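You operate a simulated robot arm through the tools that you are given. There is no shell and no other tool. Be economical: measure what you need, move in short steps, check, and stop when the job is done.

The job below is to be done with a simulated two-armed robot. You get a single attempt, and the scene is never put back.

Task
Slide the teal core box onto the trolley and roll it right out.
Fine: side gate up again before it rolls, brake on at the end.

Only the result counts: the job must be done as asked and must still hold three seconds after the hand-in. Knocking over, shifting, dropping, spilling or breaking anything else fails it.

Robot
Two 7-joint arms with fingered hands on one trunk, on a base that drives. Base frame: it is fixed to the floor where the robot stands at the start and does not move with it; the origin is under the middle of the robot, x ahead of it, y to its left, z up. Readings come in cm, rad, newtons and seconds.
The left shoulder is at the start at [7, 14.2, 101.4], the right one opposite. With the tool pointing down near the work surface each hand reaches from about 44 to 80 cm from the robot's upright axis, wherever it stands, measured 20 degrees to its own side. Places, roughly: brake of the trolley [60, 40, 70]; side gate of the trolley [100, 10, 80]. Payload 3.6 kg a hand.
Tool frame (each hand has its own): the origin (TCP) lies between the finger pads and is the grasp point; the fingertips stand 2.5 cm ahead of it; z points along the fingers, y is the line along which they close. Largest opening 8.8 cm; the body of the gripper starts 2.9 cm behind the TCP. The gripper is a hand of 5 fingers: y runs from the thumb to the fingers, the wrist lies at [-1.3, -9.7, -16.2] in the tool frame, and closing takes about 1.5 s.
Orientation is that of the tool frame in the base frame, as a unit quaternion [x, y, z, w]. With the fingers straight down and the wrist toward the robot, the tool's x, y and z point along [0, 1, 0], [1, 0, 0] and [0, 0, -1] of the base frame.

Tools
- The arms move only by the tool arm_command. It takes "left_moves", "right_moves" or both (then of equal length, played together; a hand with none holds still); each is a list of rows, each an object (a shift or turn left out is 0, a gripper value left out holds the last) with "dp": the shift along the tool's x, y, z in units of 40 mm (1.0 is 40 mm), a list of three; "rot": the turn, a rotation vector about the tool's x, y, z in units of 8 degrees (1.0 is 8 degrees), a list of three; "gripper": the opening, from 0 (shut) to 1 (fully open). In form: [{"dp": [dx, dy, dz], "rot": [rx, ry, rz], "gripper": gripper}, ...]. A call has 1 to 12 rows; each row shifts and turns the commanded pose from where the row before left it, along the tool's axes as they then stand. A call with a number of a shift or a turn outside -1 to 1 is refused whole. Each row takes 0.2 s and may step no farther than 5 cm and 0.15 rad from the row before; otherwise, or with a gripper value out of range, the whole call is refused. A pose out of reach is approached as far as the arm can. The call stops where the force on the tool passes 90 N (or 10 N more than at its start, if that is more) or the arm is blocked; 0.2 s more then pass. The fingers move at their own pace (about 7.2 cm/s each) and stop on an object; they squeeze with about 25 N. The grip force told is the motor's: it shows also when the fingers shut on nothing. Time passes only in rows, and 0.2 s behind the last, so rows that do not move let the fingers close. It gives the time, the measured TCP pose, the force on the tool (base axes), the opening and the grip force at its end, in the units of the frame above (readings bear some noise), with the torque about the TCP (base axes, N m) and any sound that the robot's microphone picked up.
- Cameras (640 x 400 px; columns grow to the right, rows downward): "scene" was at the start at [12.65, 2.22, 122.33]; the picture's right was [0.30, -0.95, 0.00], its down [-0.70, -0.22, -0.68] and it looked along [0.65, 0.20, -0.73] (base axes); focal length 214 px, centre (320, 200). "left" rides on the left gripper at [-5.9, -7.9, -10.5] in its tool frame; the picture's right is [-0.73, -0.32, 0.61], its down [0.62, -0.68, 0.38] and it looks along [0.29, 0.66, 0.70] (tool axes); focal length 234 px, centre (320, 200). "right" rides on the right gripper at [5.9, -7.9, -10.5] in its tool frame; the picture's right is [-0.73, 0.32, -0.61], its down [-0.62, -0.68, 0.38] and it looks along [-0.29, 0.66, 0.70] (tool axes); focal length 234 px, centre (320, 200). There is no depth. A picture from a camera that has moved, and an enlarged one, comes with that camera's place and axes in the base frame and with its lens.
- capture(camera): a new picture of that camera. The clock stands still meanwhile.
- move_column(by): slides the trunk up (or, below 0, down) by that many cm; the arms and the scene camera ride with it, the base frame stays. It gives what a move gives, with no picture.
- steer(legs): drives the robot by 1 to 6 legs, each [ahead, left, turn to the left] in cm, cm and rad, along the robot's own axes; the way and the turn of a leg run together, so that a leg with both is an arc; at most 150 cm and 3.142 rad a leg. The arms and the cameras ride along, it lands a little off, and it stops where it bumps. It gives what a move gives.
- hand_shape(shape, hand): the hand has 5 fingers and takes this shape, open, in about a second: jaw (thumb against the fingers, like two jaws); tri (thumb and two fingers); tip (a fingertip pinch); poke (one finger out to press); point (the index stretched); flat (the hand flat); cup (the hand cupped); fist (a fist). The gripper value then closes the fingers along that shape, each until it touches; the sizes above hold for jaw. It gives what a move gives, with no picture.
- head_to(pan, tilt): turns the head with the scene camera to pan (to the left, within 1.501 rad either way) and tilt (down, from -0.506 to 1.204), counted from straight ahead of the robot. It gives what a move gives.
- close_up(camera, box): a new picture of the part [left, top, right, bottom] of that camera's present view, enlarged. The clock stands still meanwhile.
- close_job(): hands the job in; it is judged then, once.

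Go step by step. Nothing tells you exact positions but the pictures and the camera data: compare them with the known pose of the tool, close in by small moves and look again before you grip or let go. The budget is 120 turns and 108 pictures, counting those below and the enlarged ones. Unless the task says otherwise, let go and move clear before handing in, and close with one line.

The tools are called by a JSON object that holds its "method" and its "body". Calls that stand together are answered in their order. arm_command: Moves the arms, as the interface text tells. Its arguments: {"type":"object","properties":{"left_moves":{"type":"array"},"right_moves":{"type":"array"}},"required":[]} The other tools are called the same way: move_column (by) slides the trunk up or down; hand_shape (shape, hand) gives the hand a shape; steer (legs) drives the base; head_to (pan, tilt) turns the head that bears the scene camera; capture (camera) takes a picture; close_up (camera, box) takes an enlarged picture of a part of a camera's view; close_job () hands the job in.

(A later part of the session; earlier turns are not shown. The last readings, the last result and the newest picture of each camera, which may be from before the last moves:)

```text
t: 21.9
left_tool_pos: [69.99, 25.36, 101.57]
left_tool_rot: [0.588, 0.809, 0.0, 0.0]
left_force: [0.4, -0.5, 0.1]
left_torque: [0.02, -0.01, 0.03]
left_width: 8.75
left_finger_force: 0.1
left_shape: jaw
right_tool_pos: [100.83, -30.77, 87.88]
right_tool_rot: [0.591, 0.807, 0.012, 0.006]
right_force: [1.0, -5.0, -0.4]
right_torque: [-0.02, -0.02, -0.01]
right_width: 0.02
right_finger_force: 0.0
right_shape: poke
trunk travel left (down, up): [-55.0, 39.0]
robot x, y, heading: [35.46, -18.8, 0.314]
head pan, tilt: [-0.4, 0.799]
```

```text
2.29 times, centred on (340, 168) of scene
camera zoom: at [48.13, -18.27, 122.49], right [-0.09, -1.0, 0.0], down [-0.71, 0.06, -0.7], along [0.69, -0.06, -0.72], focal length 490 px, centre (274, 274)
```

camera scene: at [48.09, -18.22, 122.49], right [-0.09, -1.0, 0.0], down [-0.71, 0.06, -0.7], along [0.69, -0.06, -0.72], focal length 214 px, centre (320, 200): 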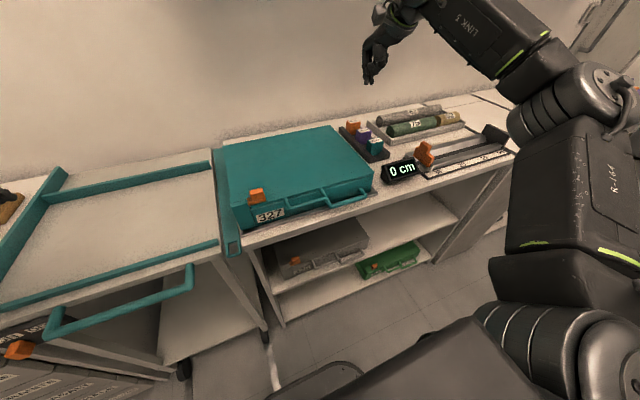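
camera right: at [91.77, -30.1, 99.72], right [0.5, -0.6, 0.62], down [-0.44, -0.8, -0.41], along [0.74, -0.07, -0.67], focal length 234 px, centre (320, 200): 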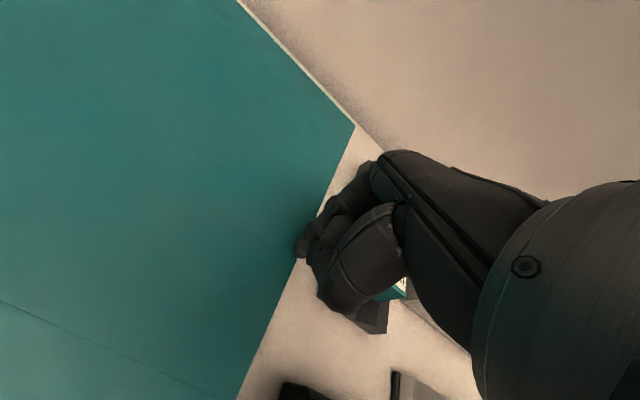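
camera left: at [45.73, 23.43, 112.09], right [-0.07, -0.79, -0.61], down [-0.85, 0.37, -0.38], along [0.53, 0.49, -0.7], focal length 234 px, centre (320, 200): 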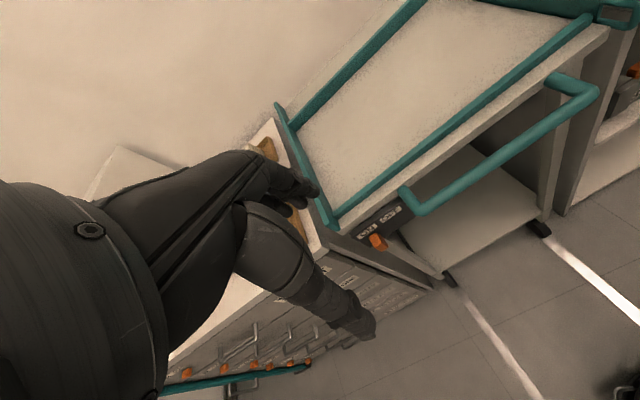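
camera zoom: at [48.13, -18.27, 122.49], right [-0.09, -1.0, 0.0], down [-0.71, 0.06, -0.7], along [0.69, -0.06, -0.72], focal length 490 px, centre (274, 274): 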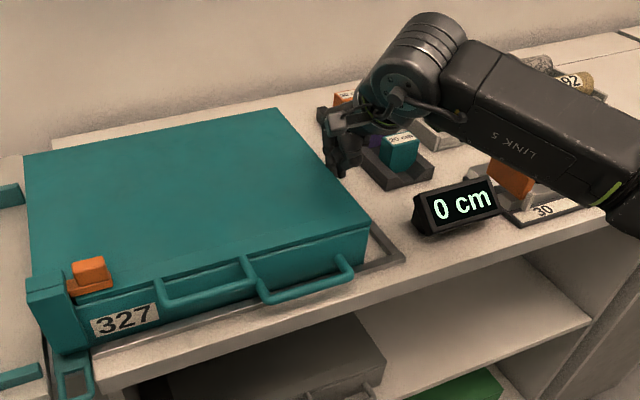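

The box slides with only about 5 N. I'll lower the finger a bit now that it's clear of the rack, and keep pushing left.

{"method": "arm_command", "body": {"right_moves": [{"dp": [0, 0, 0.4]}, {"dp": [0.4, 0, 0]}, {"dp": [0.4, 0, 0]}, {"dp": [0.4, 0, 0]}, {"dp": [0.4, 0, 0]}, {"dp": [0.4, 0, 0]}, {"dp": [0.4, 0, 0]}]}}

{"method": "head_to", "body": {"pan": -0.1, "tilt": 0.8}}

{"method": "capture", "body": {"camera": "scene"}}

```text
t: 23.5
left_tool_pos: [69.91, 25.29, 101.5]
left_tool_rot: [0.588, 0.809, 0.001, 0.0]
left_force: [1.2, -0.4, -0.1]
left_torque: [0.01, 0.0, 0.01]
left_width: 8.76
left_finger_force: 0.0
left_shape: jaw
right_tool_pos: [97.71, -21.58, 86.13]
right_tool_rot: [0.589, 0.808, 0.012, 0.007]
right_force: [1.9, -7.0, 5.2]
right_torque: [0.14, 0.02, -0.1]
right_width: 0.0
right_finger_force: 0.2
right_shape: poke
trunk travel left (down, up): [-55.0, 39.0]
robot x, y, heading: [35.12, -19.2, 0.313]
head pan, tilt: [-0.4, 0.799]
```

```text
t: 24.3
left_tool_pos: [69.92, 25.23, 101.56]
left_tool_rot: [0.588, 0.809, 0.0, 0.0]
left_force: [0.0, 0.7, -0.5]
left_torque: [-0.04, 0.01, 0.01]
left_width: 8.77
left_finger_force: 0.0
left_shape: jaw
right_tool_pos: [97.87, -21.61, 86.21]
right_tool_rot: [0.59, 0.807, 0.013, 0.007]
right_force: [0.8, -5.2, 3.0]
right_torque: [0.06, -0.02, -0.04]
right_width: 0.01
right_finger_force: 0.1
right_shape: poke
trunk travel left (down, up): [-55.0, 39.0]
robot x, y, heading: [35.12, -18.85, 0.312]
head pan, tilt: [-0.099, 0.799]
```

```text
66 pictures are left
camera scene: at [47.94, -15.88, 122.5], right [0.21, -0.98, 0.0], down [-0.7, -0.15, -0.7], along [0.68, 0.15, -0.72], focal length 214 px, centre (320, 200)
```

scene: 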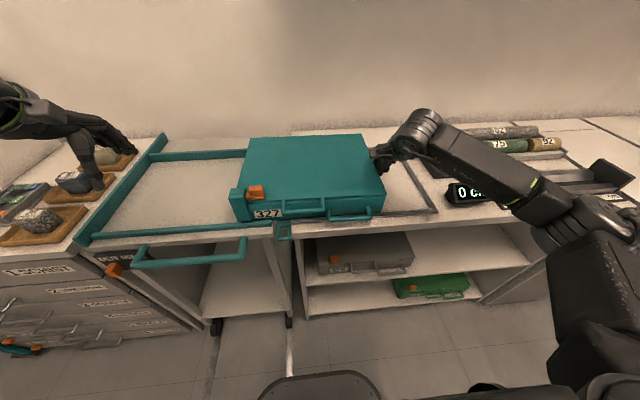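

{"method": "close_up", "body": {"camera": "scene", "box": [200, 120, 400, 245]}}

{"method": "close_up", "body": {"camera": "scene", "box": [200, 175, 320, 250]}}

```text
3.20 times, centred on (300, 182) of scene
camera zoom: at [47.94, -15.88, 122.5], right [0.21, -0.98, 0.0], down [-0.7, -0.15, -0.7], along [0.68, 0.15, -0.72], focal length 686 px, centre (384, 256)
```

zoom: 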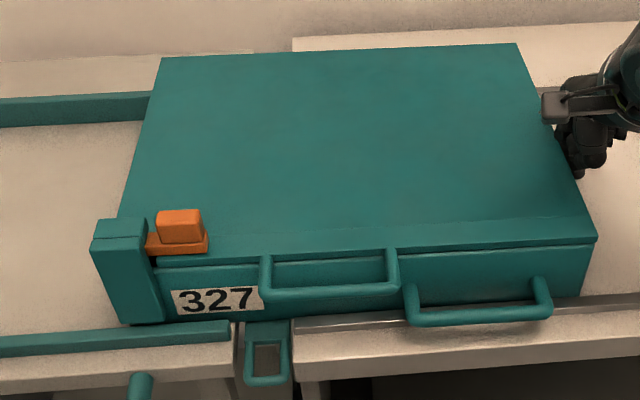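

```text
5.33 times, centred on (260, 212) of scene
camera zoom: at [47.94, -15.88, 122.5], right [0.21, -0.98, 0.0], down [-0.7, -0.15, -0.7], along [0.68, 0.15, -0.72], focal length 1144 px, centre (640, 133)
```

zoom: 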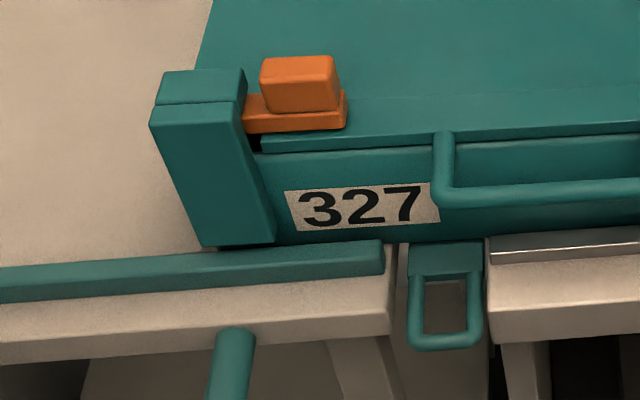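

The box's front clears the trolley's front rail. I'll keep pushing, then check how the lower handle meets the rail.

{"method": "arm_command", "body": {"right_moves": [{"dp": [0.4, 0, 0]}, {"dp": [0.4, 0, 0]}, {"dp": [0.4, 0, 0]}, {"dp": [0.4, 0, 0]}, {"dp": [0.4, 0, 0]}, {"dp": [0.4, 0, 0]}]}}

{"method": "close_up", "body": {"camera": "scene", "box": [140, 120, 380, 270]}}

```text
t: 25.7
left_tool_pos: [69.9, 25.44, 101.39]
left_tool_rot: [0.588, 0.809, -0.001, 0.0]
left_force: [-0.5, 0.4, -0.1]
left_torque: [0.03, -0.03, -0.01]
left_width: 8.78
left_finger_force: 0.1
left_shape: jaw
right_tool_pos: [95.01, -12.28, 86.34]
right_tool_rot: [0.589, 0.808, 0.011, 0.008]
right_force: [0.9, -4.0, -1.0]
right_torque: [0.01, 0.02, -0.05]
right_width: 0.0
right_finger_force: 0.0
right_shape: poke
trunk travel left (down, up): [-55.0, 39.0]
robot x, y, heading: [34.86, -18.78, 0.312]
head pan, tilt: [-0.099, 0.799]
```

```text
2.67 times, centred on (260, 195) of scene
camera zoom: at [47.96, -15.72, 122.49], right [0.21, -0.98, 0.0], down [-0.7, -0.15, -0.7], along [0.68, 0.15, -0.72], focal length 572 px, centre (480, 213)
```

zoom: 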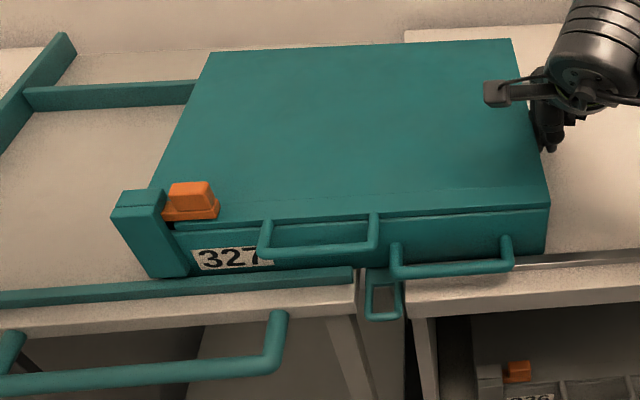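

{"method": "arm_command", "body": {"right_moves": [{"dp": [0.4, 0, 0]}, {"dp": [0.4, 0, 0]}, {"dp": [0.4, 0, 0]}, {"dp": [0.4, 0, 0]}, {"dp": [0.4, 0, 0]}]}}

{"method": "close_up", "body": {"camera": "scene", "box": [140, 120, 380, 270]}}

```text
t: 26.9
left_tool_pos: [69.98, 25.42, 101.47]
left_tool_rot: [0.587, 0.809, 0.0, 0.0]
left_force: [0.7, 0.4, -1.0]
left_torque: [-0.02, -0.01, 0.02]
left_width: 8.75
left_finger_force: 0.1
left_shape: jaw
right_tool_pos: [92.69, -4.65, 86.29]
right_tool_rot: [0.589, 0.808, 0.011, 0.008]
right_force: [-0.3, -1.7, 0.6]
right_torque: [-0.02, 0.02, -0.02]
right_width: 0.03
right_finger_force: 0.2
right_shape: poke
trunk travel left (down, up): [-55.0, 39.0]
robot x, y, heading: [35.66, -18.84, 0.312]
head pan, tilt: [-0.099, 0.799]
```

```text
2.67 times, centred on (260, 195) of scene
camera zoom: at [47.96, -15.76, 122.49], right [0.21, -0.98, 0.0], down [-0.7, -0.15, -0.7], along [0.68, 0.15, -0.72], focal length 572 px, centre (480, 213)
```

zoom: 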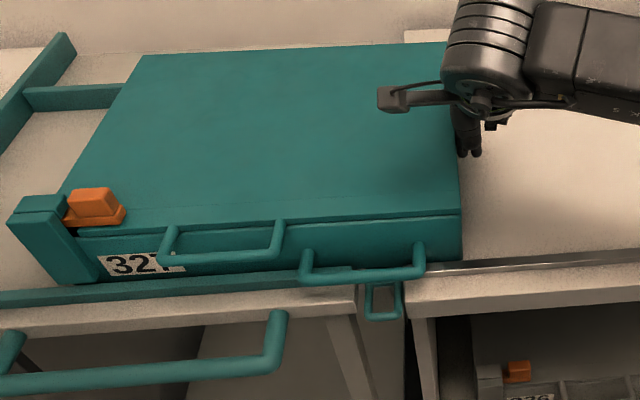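

The lower handle passes over the rail, so I'll keep pushing.

{"method": "arm_command", "body": {"right_moves": [{"dp": [0.4, 0, 0]}, {"dp": [0.4, 0, 0]}, {"dp": [0.4, 0, 0]}, {"dp": [0.4, 0, 0]}, {"dp": [0.4, 0, 0]}]}}

{"method": "head_to", "body": {"pan": 0.2, "tilt": 0.9}}

{"method": "capture", "body": {"camera": "scene"}}

```text
t: 28.1
left_tool_pos: [69.93, 25.29, 101.52]
left_tool_rot: [0.588, 0.809, 0.0, 0.0]
left_force: [0.6, -0.6, -0.3]
left_torque: [0.0, 0.01, 0.01]
left_width: 8.75
left_finger_force: 0.0
left_shape: jaw
right_tool_pos: [90.23, 2.82, 86.39]
right_tool_rot: [0.59, 0.808, 0.012, 0.007]
right_force: [0.5, -5.0, -1.4]
right_torque: [0.03, 0.01, -0.04]
right_width: 0.0
right_finger_force: 0.0
right_shape: poke
trunk travel left (down, up): [-55.0, 39.0]
robot x, y, heading: [35.46, -18.74, 0.312]
head pan, tilt: [-0.099, 0.799]
```

```text
t: 28.9
left_tool_pos: [69.97, 25.24, 101.58]
left_tool_rot: [0.588, 0.809, 0.0, 0.001]
left_force: [0.2, -1.2, 0.8]
left_torque: [0.01, 0.02, -0.03]
left_width: 8.82
left_finger_force: 0.0
left_shape: jaw
right_tool_pos: [90.26, 2.71, 86.43]
right_tool_rot: [0.59, 0.807, 0.011, 0.008]
right_force: [0.4, -3.0, 0.0]
right_torque: [-0.03, -0.01, -0.01]
right_width: 0.0
right_finger_force: 0.0
right_shape: poke
trunk travel left (down, up): [-55.0, 39.0]
robot x, y, heading: [35.26, -19.15, 0.309]
head pan, tilt: [0.201, 0.901]
```

```text
61 pictures are left
camera scene: at [46.66, -13.81, 121.71], right [0.49, -0.87, 0.0], down [-0.68, -0.38, -0.62], along [0.54, 0.31, -0.78], focal length 214 px, centre (320, 200)
```

scene: 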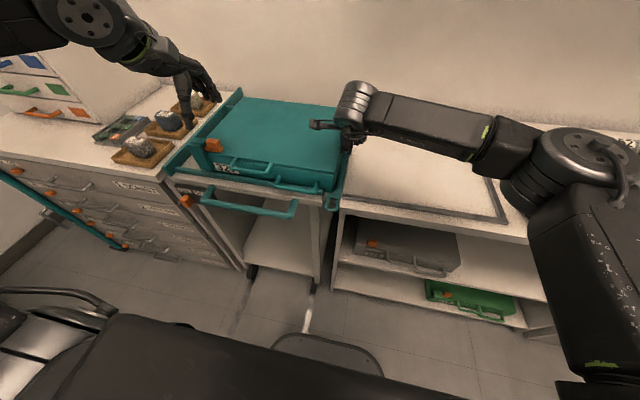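

{"method": "close_up", "body": {"camera": "scene", "box": [150, 80, 370, 218]}}

{"method": "close_up", "body": {"camera": "right", "box": [160, 60, 400, 310]}}

{"method": "capture", "body": {"camera": "left"}}

```text
2.90 times, centred on (260, 149) of scene
camera zoom: at [46.66, -13.81, 121.71], right [0.49, -0.87, 0.0], down [-0.68, -0.38, -0.62], along [0.54, 0.31, -0.78], focal length 622 px, centre (494, 348)
```

zoom: 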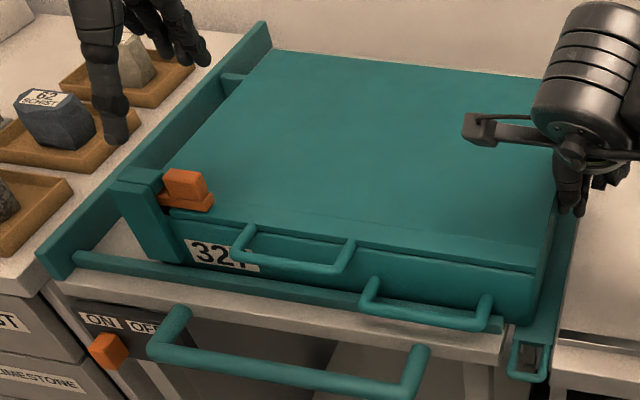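

```text
1.60 times, centred on (280, 185) of right
camera zoom: at [80.57, 5.87, 96.77], right [0.51, -0.6, 0.61], down [-0.45, -0.8, -0.4], along [0.73, -0.07, -0.68], focal length 375 px, centre (384, 224)
```

zoom: 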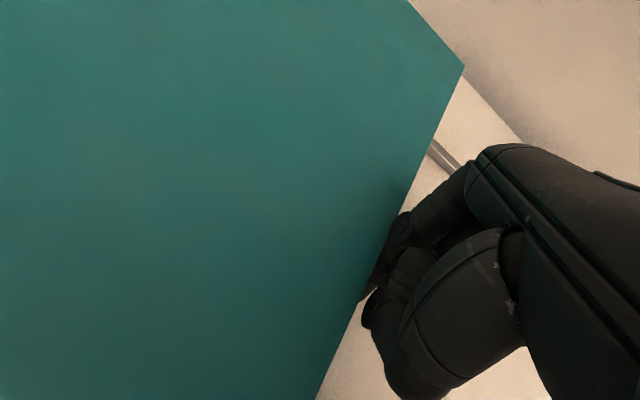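

```text
58 pictures are left
camera left: at [64.17, 17.33, 112.1], right [-0.08, -0.79, -0.61], down [-0.84, 0.38, -0.38], along [0.54, 0.48, -0.7], focal length 234 px, centre (320, 200)
```

left: 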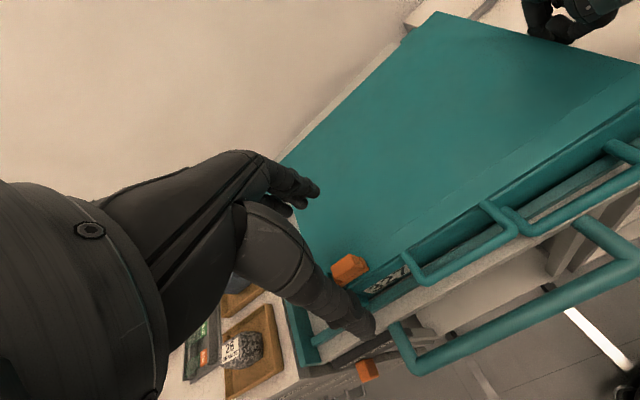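

The box is nearly on; its right end is still over the gate by about 2–3 cm. I'll push about 4 cm more.

{"method": "arm_command", "body": {"right_moves": [{"dp": [0.35, 0, 0]}, {"dp": [0.35, 0, 0]}, {"dp": [0.35, 0, 0]}]}}

{"method": "close_up", "body": {"camera": "scene", "box": [150, 80, 370, 218]}}

{"method": "close_up", "body": {"camera": "scene", "box": [280, 110, 380, 220]}}

```text
t: 29.7
left_tool_pos: [69.94, 25.28, 101.47]
left_tool_rot: [0.587, 0.809, 0.0, 0.0]
left_force: [-0.8, 0.2, -0.2]
left_torque: [0.0, 0.01, 0.03]
left_width: 8.77
left_finger_force: 0.1
left_shape: jaw
right_tool_pos: [88.88, 6.81, 86.45]
right_tool_rot: [0.589, 0.808, 0.012, 0.008]
right_force: [1.3, -4.8, -0.1]
right_torque: [0.0, 0.01, -0.05]
right_width: 0.03
right_finger_force: 0.0
right_shape: poke
trunk travel left (down, up): [-55.0, 39.0]
robot x, y, heading: [35.42, -18.73, 0.315]
head pan, tilt: [0.201, 0.901]
```

```text
2.90 times, centred on (260, 149) of scene
camera zoom: at [46.64, -13.77, 121.7], right [0.49, -0.87, 0.0], down [-0.68, -0.39, -0.62], along [0.54, 0.31, -0.78], focal length 622 px, centre (494, 348)
```

zoom: 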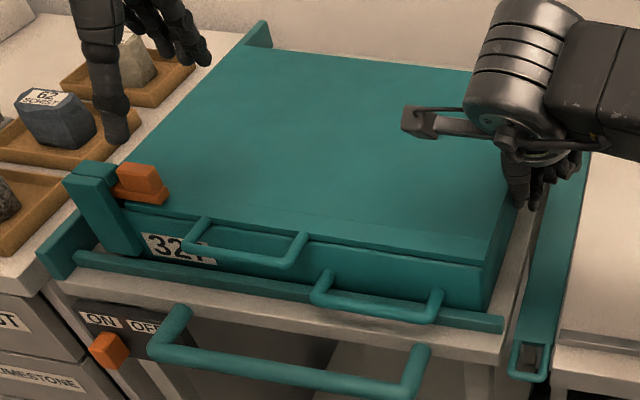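

```text
3.64 times, centred on (330, 165) of scene
camera zoom: at [46.64, -13.77, 121.7], right [0.49, -0.87, 0.0], down [-0.68, -0.39, -0.62], along [0.54, 0.31, -0.78], focal length 780 px, centre (284, 327)
```

zoom: 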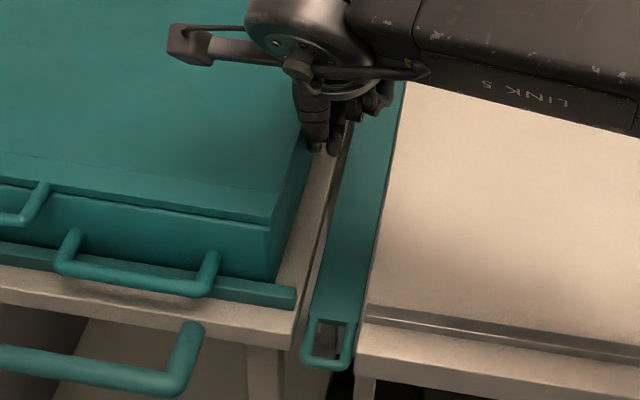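

The box is fully inside the trolley and its right end is clear of the gate. Next I'll withdraw the finger, back the robot off, and tilt the right hand so it can hook under the gate's loop and lift it.

{"method": "arm_command", "body": {"right_moves": [{"dp": [-0.2, 0, 0]}, {"dp": [0, 0, -1]}, {"dp": [0, 0, -1]}, {"dp": [0, 0, -1]}, {"dp": [0, 0, -1]}]}}

{"method": "steer", "body": {"legs": [[-26, 6, 0]]}}

{"method": "head_to", "body": {"pan": 0.0, "tilt": 0.65}}

{"method": "capture", "body": {"camera": "scene"}}

```text
t: 30.9
left_tool_pos: [69.95, 25.44, 101.63]
left_tool_rot: [0.588, 0.809, 0.0, 0.0]
left_force: [0.2, -0.7, -0.7]
left_torque: [0.03, -0.03, -0.01]
left_width: 8.76
left_finger_force: 0.0
left_shape: jaw
right_tool_pos: [88.61, 5.88, 102.43]
right_tool_rot: [0.589, 0.808, 0.011, 0.008]
right_force: [-0.4, -0.1, 0.4]
right_torque: [-0.02, -0.01, -0.02]
right_width: 0.01
right_finger_force: 0.0
right_shape: poke
trunk travel left (down, up): [-55.0, 39.0]
robot x, y, heading: [35.23, -18.89, 0.317]
head pan, tilt: [0.201, 0.901]
```

```text
t: 32.8
left_tool_pos: [43.31, 23.05, 101.38]
left_tool_rot: [0.587, 0.81, 0.0, -0.001]
left_force: [-1.1, 0.4, -0.2]
left_torque: [-0.01, -0.01, -0.01]
left_width: 8.76
left_finger_force: 0.0
left_shape: jaw
right_tool_pos: [62.21, 3.6, 102.32]
right_tool_rot: [0.588, 0.808, 0.012, 0.007]
right_force: [-0.3, 0.3, 0.0]
right_torque: [0.01, -0.02, 0.01]
right_width: 0.0
right_finger_force: 0.1
right_shape: poke
trunk travel left (down, up): [-55.0, 39.0]
robot x, y, heading: [8.91, -21.25, 0.318]
head pan, tilt: [0.201, 0.901]
```

```text
t: 33.6
left_tool_pos: [43.43, 23.16, 101.63]
left_tool_rot: [0.586, 0.81, 0.001, 0.0]
left_force: [-0.3, -0.1, 0.7]
left_torque: [0.05, -0.05, 0.01]
left_width: 8.77
left_finger_force: 0.1
left_shape: jaw
right_tool_pos: [62.22, 3.75, 102.19]
right_tool_rot: [0.587, 0.809, 0.012, 0.008]
right_force: [0.3, -0.4, 0.0]
right_torque: [-0.02, 0.0, -0.01]
right_width: 0.0
right_finger_force: 0.1
right_shape: poke
trunk travel left (down, up): [-55.0, 39.0]
robot x, y, heading: [8.55, -20.98, 0.315]
head pan, tilt: [0.0, 0.649]
```

```text
55 pictures are left
camera scene: at [21.93, -17.13, 123.74], right [0.31, -0.95, 0.0], down [-0.58, -0.19, -0.8], along [0.76, 0.25, -0.61], focal length 214 px, centre (320, 200)
```

scene: 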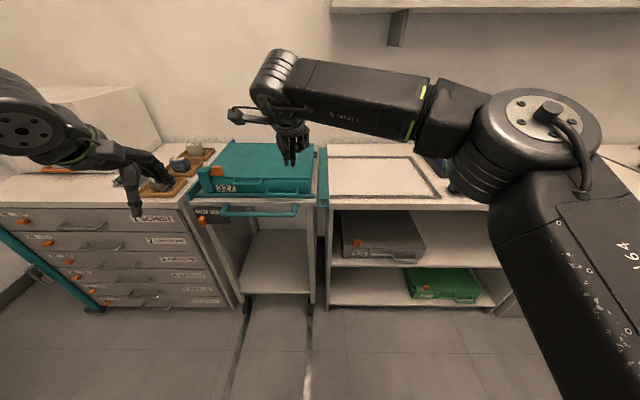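

The loop's front bar lies around n≈70, l≈-24, z≈80. I'll tilt the right hand about 64° forward while moving over to the gate's line, then check.

{"method": "arm_command", "body": {"right_moves": [{"rot": [-1, 0, 0], "dp": [-0.3, 0, 0]}, {"rot": [-1, 0, 0], "dp": [-0.3, 0, 0]}, {"rot": [-1, 0, 0], "dp": [-0.3, 0, 0]}, {"rot": [-1, 0, 0], "dp": [-0.3, 0, 0]}, {"rot": [-1, 0, 0], "dp": [-0.3, 0, 0]}, {"rot": [-1, 0, 0], "dp": [-0.3, 0, 0]}, {"rot": [-1, 0, 0], "dp": [-0.3, 0, 0]}, {"rot": [-1, 0, 0], "dp": [-0.2, 0, 0]}]}}

{"method": "capture", "body": {"camera": "scene"}}

```text
t: 35.4
left_tool_pos: [43.23, 23.22, 101.51]
left_tool_rot: [0.586, 0.81, 0.0, 0.0]
left_force: [-0.2, 0.1, -0.2]
left_torque: [0.0, 0.0, 0.02]
left_width: 8.8
left_finger_force: 0.0
left_shape: jaw
right_tool_pos: [65.58, -4.13, 103.63]
right_tool_rot: [0.494, 0.681, 0.437, 0.318]
right_force: [0.7, 0.2, -0.9]
right_torque: [0.03, -0.01, 0.0]
right_width: 0.0
right_finger_force: 0.0
right_shape: poke
right hand out of reach, approached as far as the arm can: row 8
trunk travel left (down, up): [-55.0, 39.0]
robot x, y, heading: [8.55, -21.44, 0.314]
head pan, tilt: [0.0, 0.649]
```

```text
54 pictures are left
camera scene: at [21.87, -17.02, 123.75], right [0.31, -0.95, 0.0], down [-0.57, -0.19, -0.8], along [0.76, 0.25, -0.6], focal length 214 px, centre (320, 200)
```

scene: 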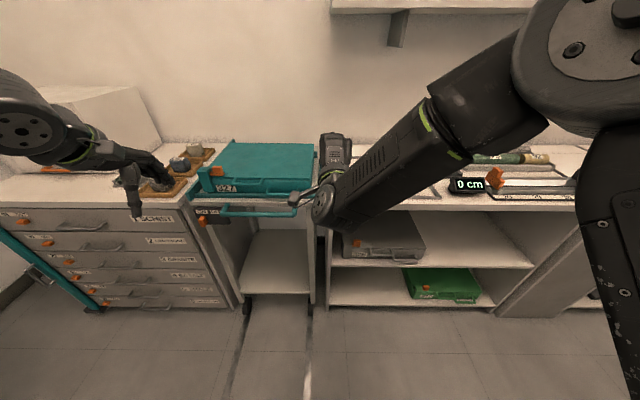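

The hand is tilted as needed and sits in front of the gate (n≈61, l≈-24). I'll lower the whole trunk so the finger drops below the loop level.

{"method": "move_column", "body": {"by": -26.5}}

{"method": "head_to", "body": {"pan": 0.0, "tilt": 0.35}}

{"method": "capture", "body": {"camera": "scene"}}

{"method": "capture", "body": {"camera": "right"}}

```text
t: 38.1
left_tool_pos: [43.34, 23.19, 75.06]
left_tool_rot: [0.586, 0.81, 0.0, 0.0]
left_force: [0.2, -1.2, -0.2]
left_torque: [0.01, 0.01, 0.03]
left_width: 8.78
left_finger_force: 0.1
left_shape: jaw
right_tool_pos: [65.67, -4.33, 77.03]
right_tool_rot: [0.495, 0.681, 0.437, 0.317]
right_force: [-0.1, -0.2, 0.4]
right_torque: [0.0, -0.02, 0.01]
right_width: 0.0
right_finger_force: 0.2
right_shape: poke
trunk travel left (down, up): [-28.5, 65.5]
robot x, y, heading: [8.91, -21.24, 0.315]
head pan, tilt: [0.0, 0.649]
```

```text
t: 38.9
left_tool_pos: [43.48, 23.11, 75.04]
left_tool_rot: [0.586, 0.81, 0.0, 0.0]
left_force: [0.4, -0.5, 0.3]
left_torque: [-0.02, 0.01, 0.02]
left_width: 8.77
left_finger_force: 0.1
left_shape: jaw
right_tool_pos: [65.67, -4.38, 77.12]
right_tool_rot: [0.495, 0.681, 0.437, 0.317]
right_force: [-0.3, -0.5, 0.5]
right_torque: [0.0, 0.01, 0.02]
right_width: 0.0
right_finger_force: 0.1
right_shape: poke
trunk travel left (down, up): [-28.5, 65.5]
robot x, y, heading: [9.07, -21.48, 0.314]
head pan, tilt: [0.0, 0.351]
```

```text
53 pictures are left
camera scene: at [22.51, -16.95, 99.95], right [0.31, -0.95, 0.0], down [-0.33, -0.11, -0.94], along [0.89, 0.29, -0.34], focal length 214 px, centre (320, 200)
```

scene: 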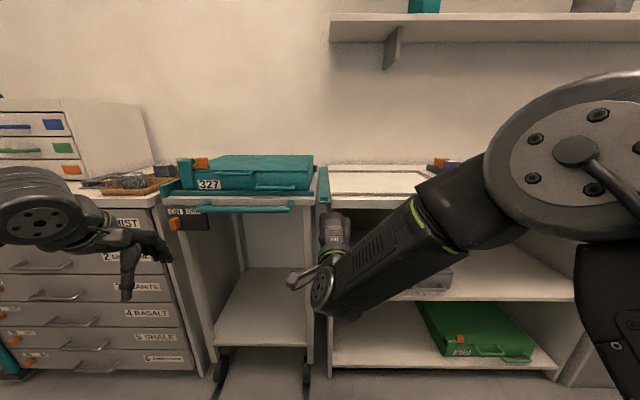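

```text
52 pictures are left
camera right: at [51.61, -2.59, 74.41], right [-0.17, -0.82, 0.55], down [0.25, -0.57, -0.78], along [0.95, 0.0, 0.3], focal length 234 px, centre (320, 200)
```

right: 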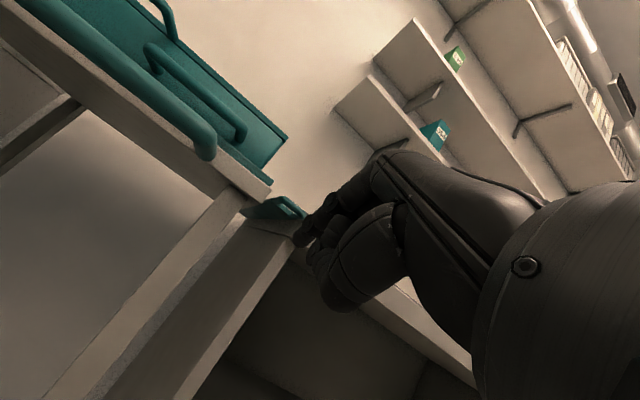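

{"method": "close_up", "body": {"camera": "right", "box": [220, 160, 350, 260]}}

{"method": "close_up", "body": {"camera": "scene", "box": [280, 150, 380, 230]}}

```text
4.00 times, centred on (285, 210) of right
camera zoom: at [51.61, -2.59, 74.41], right [-0.17, -0.82, 0.55], down [0.25, -0.57, -0.78], along [0.95, 0.0, 0.3], focal length 937 px, centre (460, 160)
```

zoom: 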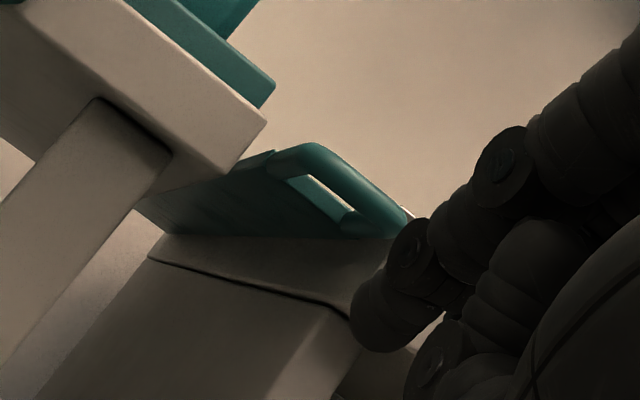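

```text
5.00 times, centred on (330, 190) of scene
camera zoom: at [22.51, -16.95, 99.95], right [0.31, -0.95, 0.0], down [-0.33, -0.11, -0.94], along [0.89, 0.29, -0.34], focal length 1072 px, centre (270, 250)
```

zoom: 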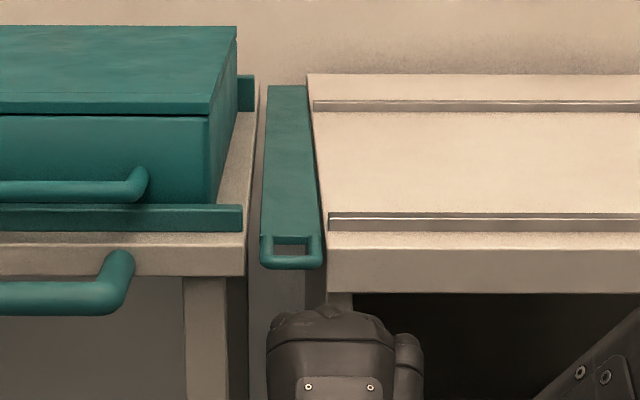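

The gate is flat and its loop's front bar is at n≈69.8, z≈79.5, with the fingertip 6 cm in front of it and about 3 cm lower. I'll move forward under the loop.

{"method": "arm_command", "body": {"right_moves": [{"dp": [-0.1, 0.225, 0.49]}, {"dp": [0, 0.225, 0.49]}, {"dp": [0, 0.225, 0.49]}, {"dp": [0, 0.225, 0.49]}]}}

{"method": "close_up", "body": {"camera": "right", "box": [220, 160, 350, 260]}}

{"method": "close_up", "body": {"camera": "scene", "box": [280, 150, 380, 230]}}

```text
t: 39.9
left_tool_pos: [43.3, 23.08, 75.14]
left_tool_rot: [0.587, 0.81, 0.002, 0.001]
left_force: [-0.8, 0.8, -0.8]
left_torque: [0.03, -0.02, -0.03]
left_width: 8.77
left_finger_force: 0.0
left_shape: jaw
right_tool_pos: [73.82, -2.09, 77.31]
right_tool_rot: [0.495, 0.68, 0.438, 0.317]
right_force: [-18.6, -9.5, -3.0]
right_torque: [0.21, -0.39, -0.12]
right_width: 0.01
right_finger_force: 0.0
right_shape: poke
trunk travel left (down, up): [-28.5, 65.5]
robot x, y, heading: [9.07, -21.38, 0.316]
head pan, tilt: [0.0, 0.351]
```

```text
4.00 times, centred on (285, 210) of right
camera zoom: at [59.85, -0.41, 74.58], right [-0.17, -0.82, 0.55], down [0.25, -0.57, -0.78], along [0.95, 0.0, 0.31], focal length 937 px, centre (460, 160)
```

zoom: 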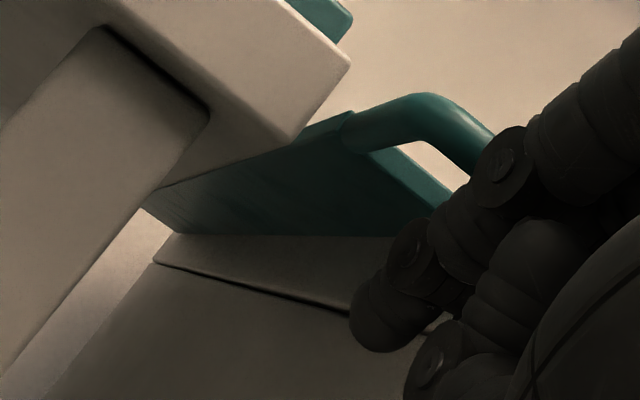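

```text
5.00 times, centred on (330, 190) of scene
camera zoom: at [22.28, -17.08, 99.99], right [0.31, -0.95, 0.0], down [-0.32, -0.11, -0.94], along [0.89, 0.29, -0.34], focal length 1072 px, centre (270, 250)
```

zoom: 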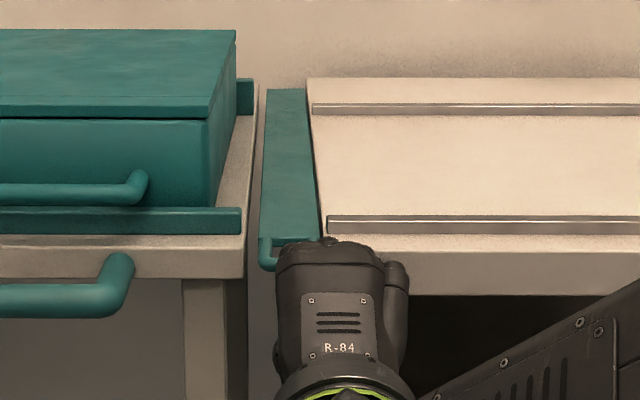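

The hand touched something ahead (likely the counter front), so I'll back off 1 cm, shift slightly left and start lifting.

{"method": "arm_command", "body": {"right_moves": [{"dp": [0.15, -0.1, -0.2]}, {"dp": [0, 0.2, -0.09]}, {"dp": [0, 0.2, -0.09]}, {"dp": [0, 0.2, -0.09]}]}}

{"method": "close_up", "body": {"camera": "right", "box": [220, 130, 380, 260]}}

{"method": "close_up", "body": {"camera": "scene", "box": [280, 150, 380, 230]}}

```text
t: 40.9
left_tool_pos: [43.24, 23.1, 75.14]
left_tool_rot: [0.587, 0.81, 0.0, 0.002]
left_force: [-0.4, 0.3, 0.0]
left_torque: [0.0, 0.03, -0.02]
left_width: 8.76
left_finger_force: 0.0
left_shape: jaw
right_tool_pos: [72.9, -1.77, 79.83]
right_tool_rot: [0.496, 0.68, 0.437, 0.318]
right_force: [-4.9, -3.6, -5.5]
right_torque: [-0.07, 0.05, 0.09]
right_width: 0.0
right_finger_force: 0.1
right_shape: poke
trunk travel left (down, up): [-28.5, 65.5]
robot x, y, heading: [8.96, -21.08, 0.318]
head pan, tilt: [0.0, 0.351]
```

```text
3.08 times, centred on (300, 195) of right
camera zoom: at [58.85, -0.03, 77.04], right [-0.17, -0.82, 0.55], down [0.25, -0.57, -0.78], along [0.95, 0.0, 0.31], focal length 720 px, centre (382, 215)
```

zoom: 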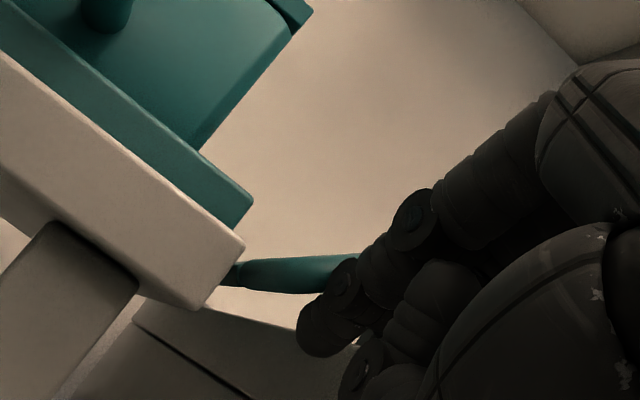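

```text
5.00 times, centred on (330, 190) of scene
camera zoom: at [22.38, -16.98, 99.97], right [0.31, -0.95, 0.0], down [-0.33, -0.11, -0.94], along [0.89, 0.29, -0.34], focal length 1072 px, centre (270, 250)
```

zoom: 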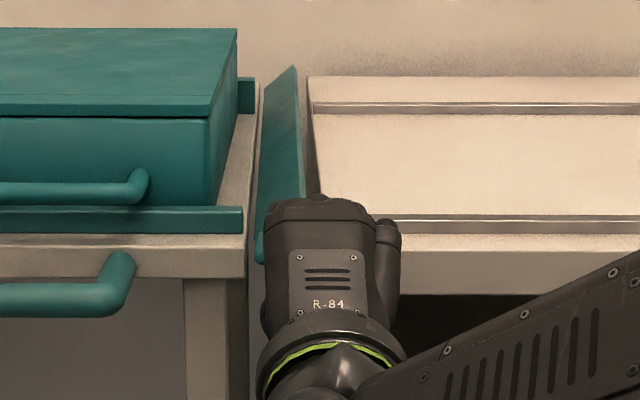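

The gate is coming up. I'll lift a bit more while moving inward to bring it upright.

{"method": "arm_command", "body": {"right_moves": [{"dp": [0.05, 0.2, -0.09]}, {"dp": [0.1, 0.15, -0.07]}, {"dp": [0.15, 0.1, -0.05]}, {"dp": [0.15, 0, 0]}]}}

{"method": "close_up", "body": {"camera": "right", "box": [220, 130, 380, 260]}}

{"method": "close_up", "body": {"camera": "scene", "box": [280, 150, 380, 230]}}

```text
t: 41.9
left_tool_pos: [43.69, 22.71, 75.22]
left_tool_rot: [0.588, 0.809, 0.001, -0.003]
left_force: [0.2, 0.9, -0.5]
left_torque: [0.03, -0.02, -0.02]
left_width: 8.75
left_finger_force: 0.0
left_shape: jaw
right_tool_pos: [72.78, -0.85, 81.65]
right_tool_rot: [0.5, 0.678, 0.435, 0.317]
right_force: [9.3, -28.1, -2.8]
right_torque: [-0.28, -0.07, -0.48]
right_width: 0.01
right_finger_force: 0.0
right_shape: poke
trunk travel left (down, up): [-28.5, 65.5]
robot x, y, heading: [8.91, -21.11, 0.313]
head pan, tilt: [0.0, 0.351]
```

```text
3.08 times, centred on (300, 195) of right
camera zoom: at [58.78, 1.1, 78.97], right [-0.18, -0.82, 0.54], down [0.24, -0.57, -0.78], along [0.95, -0.01, 0.3], focal length 720 px, centre (382, 215)
```

zoom: 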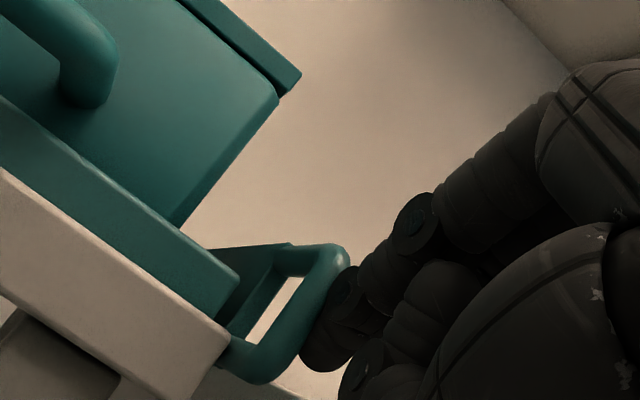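

```text
5.00 times, centred on (330, 190) of scene
camera zoom: at [22.73, -17.43, 99.95], right [0.31, -0.95, 0.0], down [-0.33, -0.1, -0.94], along [0.89, 0.29, -0.34], focal length 1072 px, centre (270, 250)
```

zoom: 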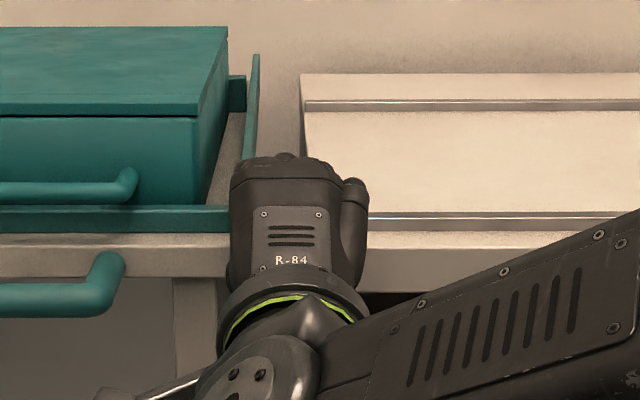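

The gate is upright against its stop (28 N). I'll back off gently to see whether it stays up.

{"method": "arm_command", "body": {"right_moves": [{"dp": [-0.2, 0, 0]}, {"dp": [-0.2, 0, 0]}, {"dp": [-0.1, -0.2, -0.5]}, {"dp": [0, -0.3, -0.7]}, {"dp": [0, -0.3, -0.7]}, {"dp": [0, -0.3, -0.7]}]}}

{"method": "close_up", "body": {"camera": "scene", "box": [280, 150, 380, 230]}}

{"method": "capture", "body": {"camera": "scene"}}

```text
t: 43.3
left_tool_pos: [43.4, 23.12, 75.07]
left_tool_rot: [0.586, 0.81, 0.0, 0.001]
left_force: [-0.4, -0.2, 0.2]
left_torque: [0.01, 0.03, 0.0]
left_width: 8.78
left_finger_force: 0.0
left_shape: jaw
right_tool_pos: [62.17, -5.5, 82.1]
right_tool_rot: [0.495, 0.681, 0.437, 0.317]
right_force: [0.0, 0.6, 0.0]
right_torque: [0.02, 0.05, 0.02]
right_width: 0.01
right_finger_force: 0.2
right_shape: poke
trunk travel left (down, up): [-28.5, 65.5]
robot x, y, heading: [8.85, -21.14, 0.314]
head pan, tilt: [0.0, 0.351]
```

```text
5.00 times, centred on (330, 190) of scene
camera zoom: at [22.47, -16.95, 99.96], right [0.31, -0.95, 0.0], down [-0.33, -0.11, -0.94], along [0.89, 0.29, -0.34], focal length 1072 px, centre (270, 250)
```

zoom: 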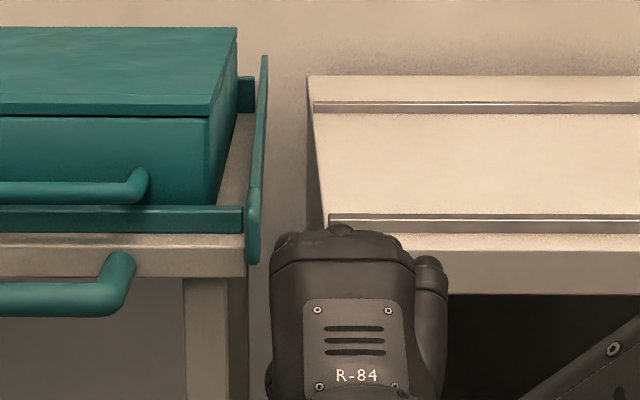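

```text
42 pictures are left
camera scene: at [22.47, -16.95, 99.96], right [0.31, -0.95, 0.0], down [-0.33, -0.11, -0.94], along [0.89, 0.29, -0.34], focal length 214 px, centre (320, 200)
```

scene: 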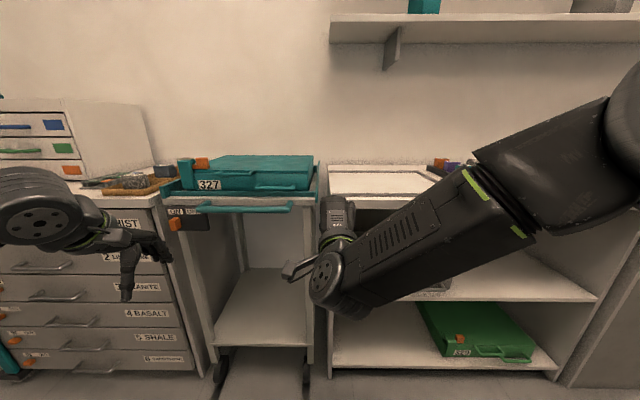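

The gate stays up on its own. Next is the brake, so I'll look at the lever closely.

{"method": "capture", "body": {"camera": "left"}}

{"method": "close_up", "body": {"camera": "scene", "box": [145, 170, 305, 270]}}

```text
41 pictures are left
camera left: at [37.59, 15.08, 85.61], right [-0.08, -0.79, -0.61], down [-0.84, 0.38, -0.38], along [0.53, 0.48, -0.7], focal length 234 px, centre (320, 200)
```

left: 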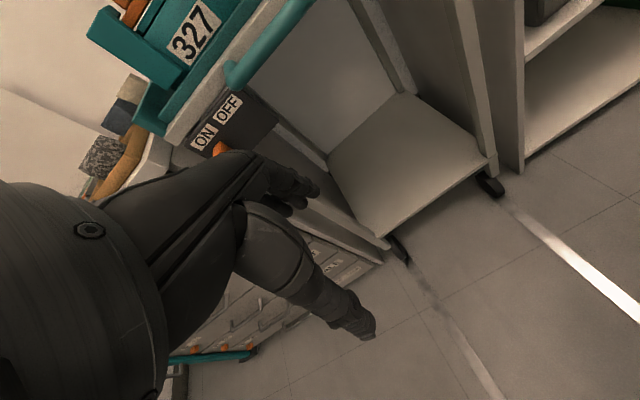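

```text
4.00 times, centred on (225, 220) of scene
camera zoom: at [22.47, -16.95, 99.96], right [0.31, -0.95, 0.0], down [-0.33, -0.11, -0.94], along [0.89, 0.29, -0.34], focal length 858 px, centre (700, 120)
```

zoom: 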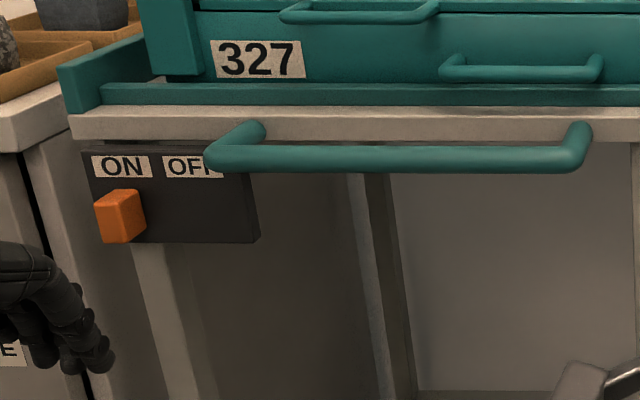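

{"method": "close_up", "body": {"camera": "left", "box": [130, 60, 290, 170]}}

{"method": "hand_shape", "body": {"hand": "left", "shape": "poke"}}

```text
3.64 times, centred on (210, 115) of left
camera zoom: at [37.59, 15.08, 85.61], right [-0.08, -0.79, -0.61], down [-0.84, 0.38, -0.38], along [0.53, 0.48, -0.7], focal length 852 px, centre (720, 509)
```

zoom: 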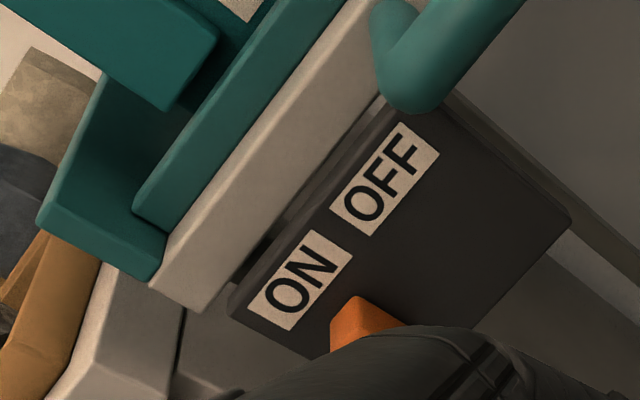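

```text
t: 44.2
left_tool_pos: [43.28, 23.07, 75.01]
left_tool_rot: [0.587, 0.81, 0.0, 0.001]
left_force: [0.6, -0.9, -0.1]
left_torque: [0.02, -0.01, 0.01]
left_width: 0.0
left_finger_force: 0.1
left_shape: poke
right_tool_pos: [62.26, -5.58, 82.06]
right_tool_rot: [0.495, 0.681, 0.437, 0.317]
right_force: [-0.9, -0.7, -0.5]
right_torque: [0.0, -0.04, -0.05]
right_width: 0.01
right_finger_force: 0.1
right_shape: poke
trunk travel left (down, up): [-28.5, 65.5]
robot x, y, heading: [8.77, -20.87, 0.318]
head pan, tilt: [0.0, 0.351]
```

The left-side gap is roomy (cabinet starts near l≈26), and the orange slider knob is at about l≈18, n≈71, z≈72.5. I'll shift the robot left, tilt the left finger slightly forward and position it left of the knob.

{"method": "steer", "body": {"legs": [[2, 20, 0]]}}

{"method": "arm_command", "body": {"left_moves": [{"rot": [-1, 0, 0], "dp": [0, 0, -0.1]}, {"rot": [-1, 0, 0], "dp": [0, 0, 0]}, {"rot": [-1, 0, 0], "dp": [0, 0, 0]}, {"rot": [-1, 0, 0], "dp": [0, 0, 0]}]}}

{"method": "head_to", "body": {"pan": 0.3, "tilt": 0.4}}

{"method": "capture", "body": {"camera": "scene"}}

```text
t: 45.8
left_tool_pos: [39.13, 42.54, 75.02]
left_tool_rot: [0.587, 0.809, -0.001, 0.001]
left_force: [0.1, -0.9, -1.0]
left_torque: [-0.08, -0.02, -0.01]
left_width: 0.0
left_finger_force: 0.0
left_shape: poke
right_tool_pos: [57.95, 13.87, 82.0]
right_tool_rot: [0.495, 0.681, 0.437, 0.317]
right_force: [-0.4, 0.8, 0.5]
right_torque: [0.01, -0.01, -0.05]
right_width: 0.0
right_finger_force: 0.1
right_shape: poke
trunk travel left (down, up): [-28.5, 65.5]
robot x, y, heading: [4.79, -1.76, 0.316]
head pan, tilt: [0.0, 0.351]
```

```text
t: 46.8
left_tool_pos: [39.18, 42.47, 75.47]
left_tool_rot: [0.564, 0.779, 0.223, 0.162]
left_force: [0.4, 0.1, -0.2]
left_torque: [-0.02, -0.03, -0.04]
left_width: 0.0
left_finger_force: 0.0
left_shape: poke
right_tool_pos: [58.09, 13.94, 81.9]
right_tool_rot: [0.496, 0.681, 0.436, 0.316]
right_force: [0.1, 0.7, -0.3]
right_torque: [0.0, 0.01, -0.03]
right_width: 0.0
right_finger_force: 0.1
right_shape: poke
trunk travel left (down, up): [-28.5, 65.5]
robot x, y, heading: [4.78, -1.48, 0.316]
head pan, tilt: [0.0, 0.351]
```

```text
t: 47.6
left_tool_pos: [39.24, 42.47, 75.66]
left_tool_rot: [0.565, 0.778, 0.223, 0.162]
left_force: [-0.3, -0.8, -0.1]
left_torque: [0.01, 0.0, -0.01]
left_width: 0.0
left_finger_force: 0.2
left_shape: poke
right_tool_pos: [58.02, 13.83, 81.98]
right_tool_rot: [0.496, 0.68, 0.437, 0.317]
right_force: [-0.2, -0.8, -0.1]
right_torque: [0.01, 0.01, -0.02]
right_width: 0.03
right_finger_force: 0.1
right_shape: poke
trunk travel left (down, up): [-28.5, 65.5]
robot x, y, heading: [4.8, -1.84, 0.318]
head pan, tilt: [0.3, 0.4]
```

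```text
38 pictures are left
camera scene: at [17.01, 4.95, 99.51], right [0.58, -0.82, 0.0], down [-0.32, -0.22, -0.92], along [0.75, 0.53, -0.39], focal length 214 px, centre (320, 200)
```

scene: 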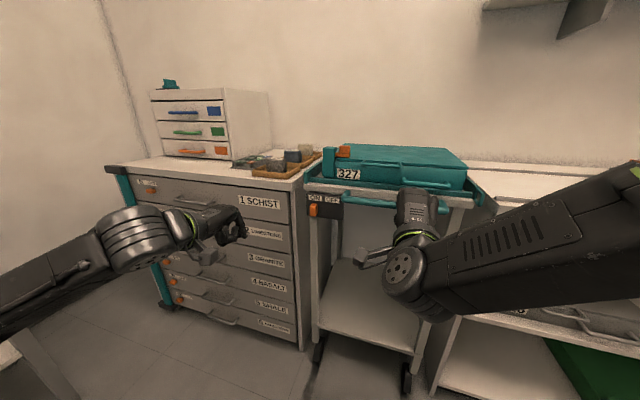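

{"method": "arm_command", "body": {"left_moves": [{"dp": [-0.4, 0.65, 0.48]}, {"dp": [-0.4, 0.65, 0.48]}, {"dp": [-0.4, 0.65, 0.48]}, {"dp": [-0.4, 0.65, 0.48]}]}}

{"method": "close_up", "body": {"camera": "scene", "box": [220, 140, 380, 260]}}

{"method": "close_up", "body": {"camera": "left", "box": [200, 60, 440, 250]}}

```text
t: 48.6
left_tool_pos: [53.69, 40.32, 74.54]
left_tool_rot: [0.564, 0.778, 0.223, 0.162]
left_force: [0.3, 0.2, 0.3]
left_torque: [-0.02, 0.02, 0.02]
left_width: 0.01
left_finger_force: 0.0
left_shape: poke
right_tool_pos: [58.13, 13.9, 81.96]
right_tool_rot: [0.497, 0.68, 0.436, 0.317]
right_force: [0.5, 0.2, -0.1]
right_torque: [0.0, -0.03, 0.03]
right_width: 0.0
right_finger_force: 0.1
right_shape: poke
trunk travel left (down, up): [-28.5, 65.5]
robot x, y, heading: [4.53, -1.58, 0.315]
head pan, tilt: [0.3, 0.4]
```

```text
3.33 times, centred on (300, 200) of scene
camera zoom: at [17.05, 4.95, 99.5], right [0.58, -0.82, 0.0], down [-0.32, -0.22, -0.92], along [0.75, 0.53, -0.39], focal length 715 px, centre (387, 200)
```

zoom: 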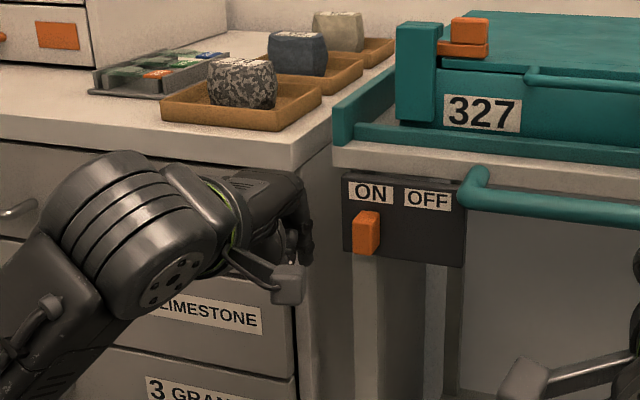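

```text
2.11 times, centred on (320, 155) of left
camera zoom: at [43.75, 30.89, 79.28], right [0.27, -0.67, -0.69], down [-0.55, 0.48, -0.69], along [0.79, 0.56, -0.24], focal length 493 px, centre (320, 295)
```

zoom: 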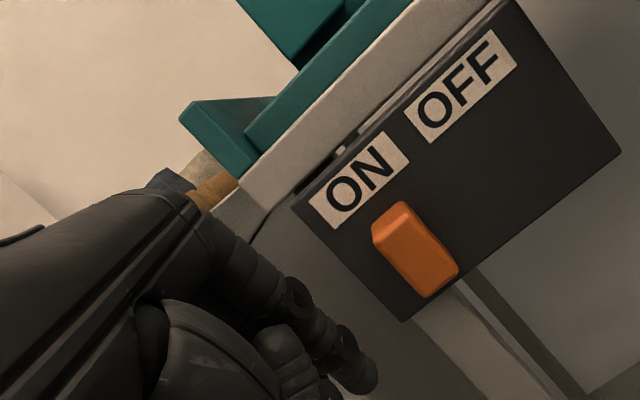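

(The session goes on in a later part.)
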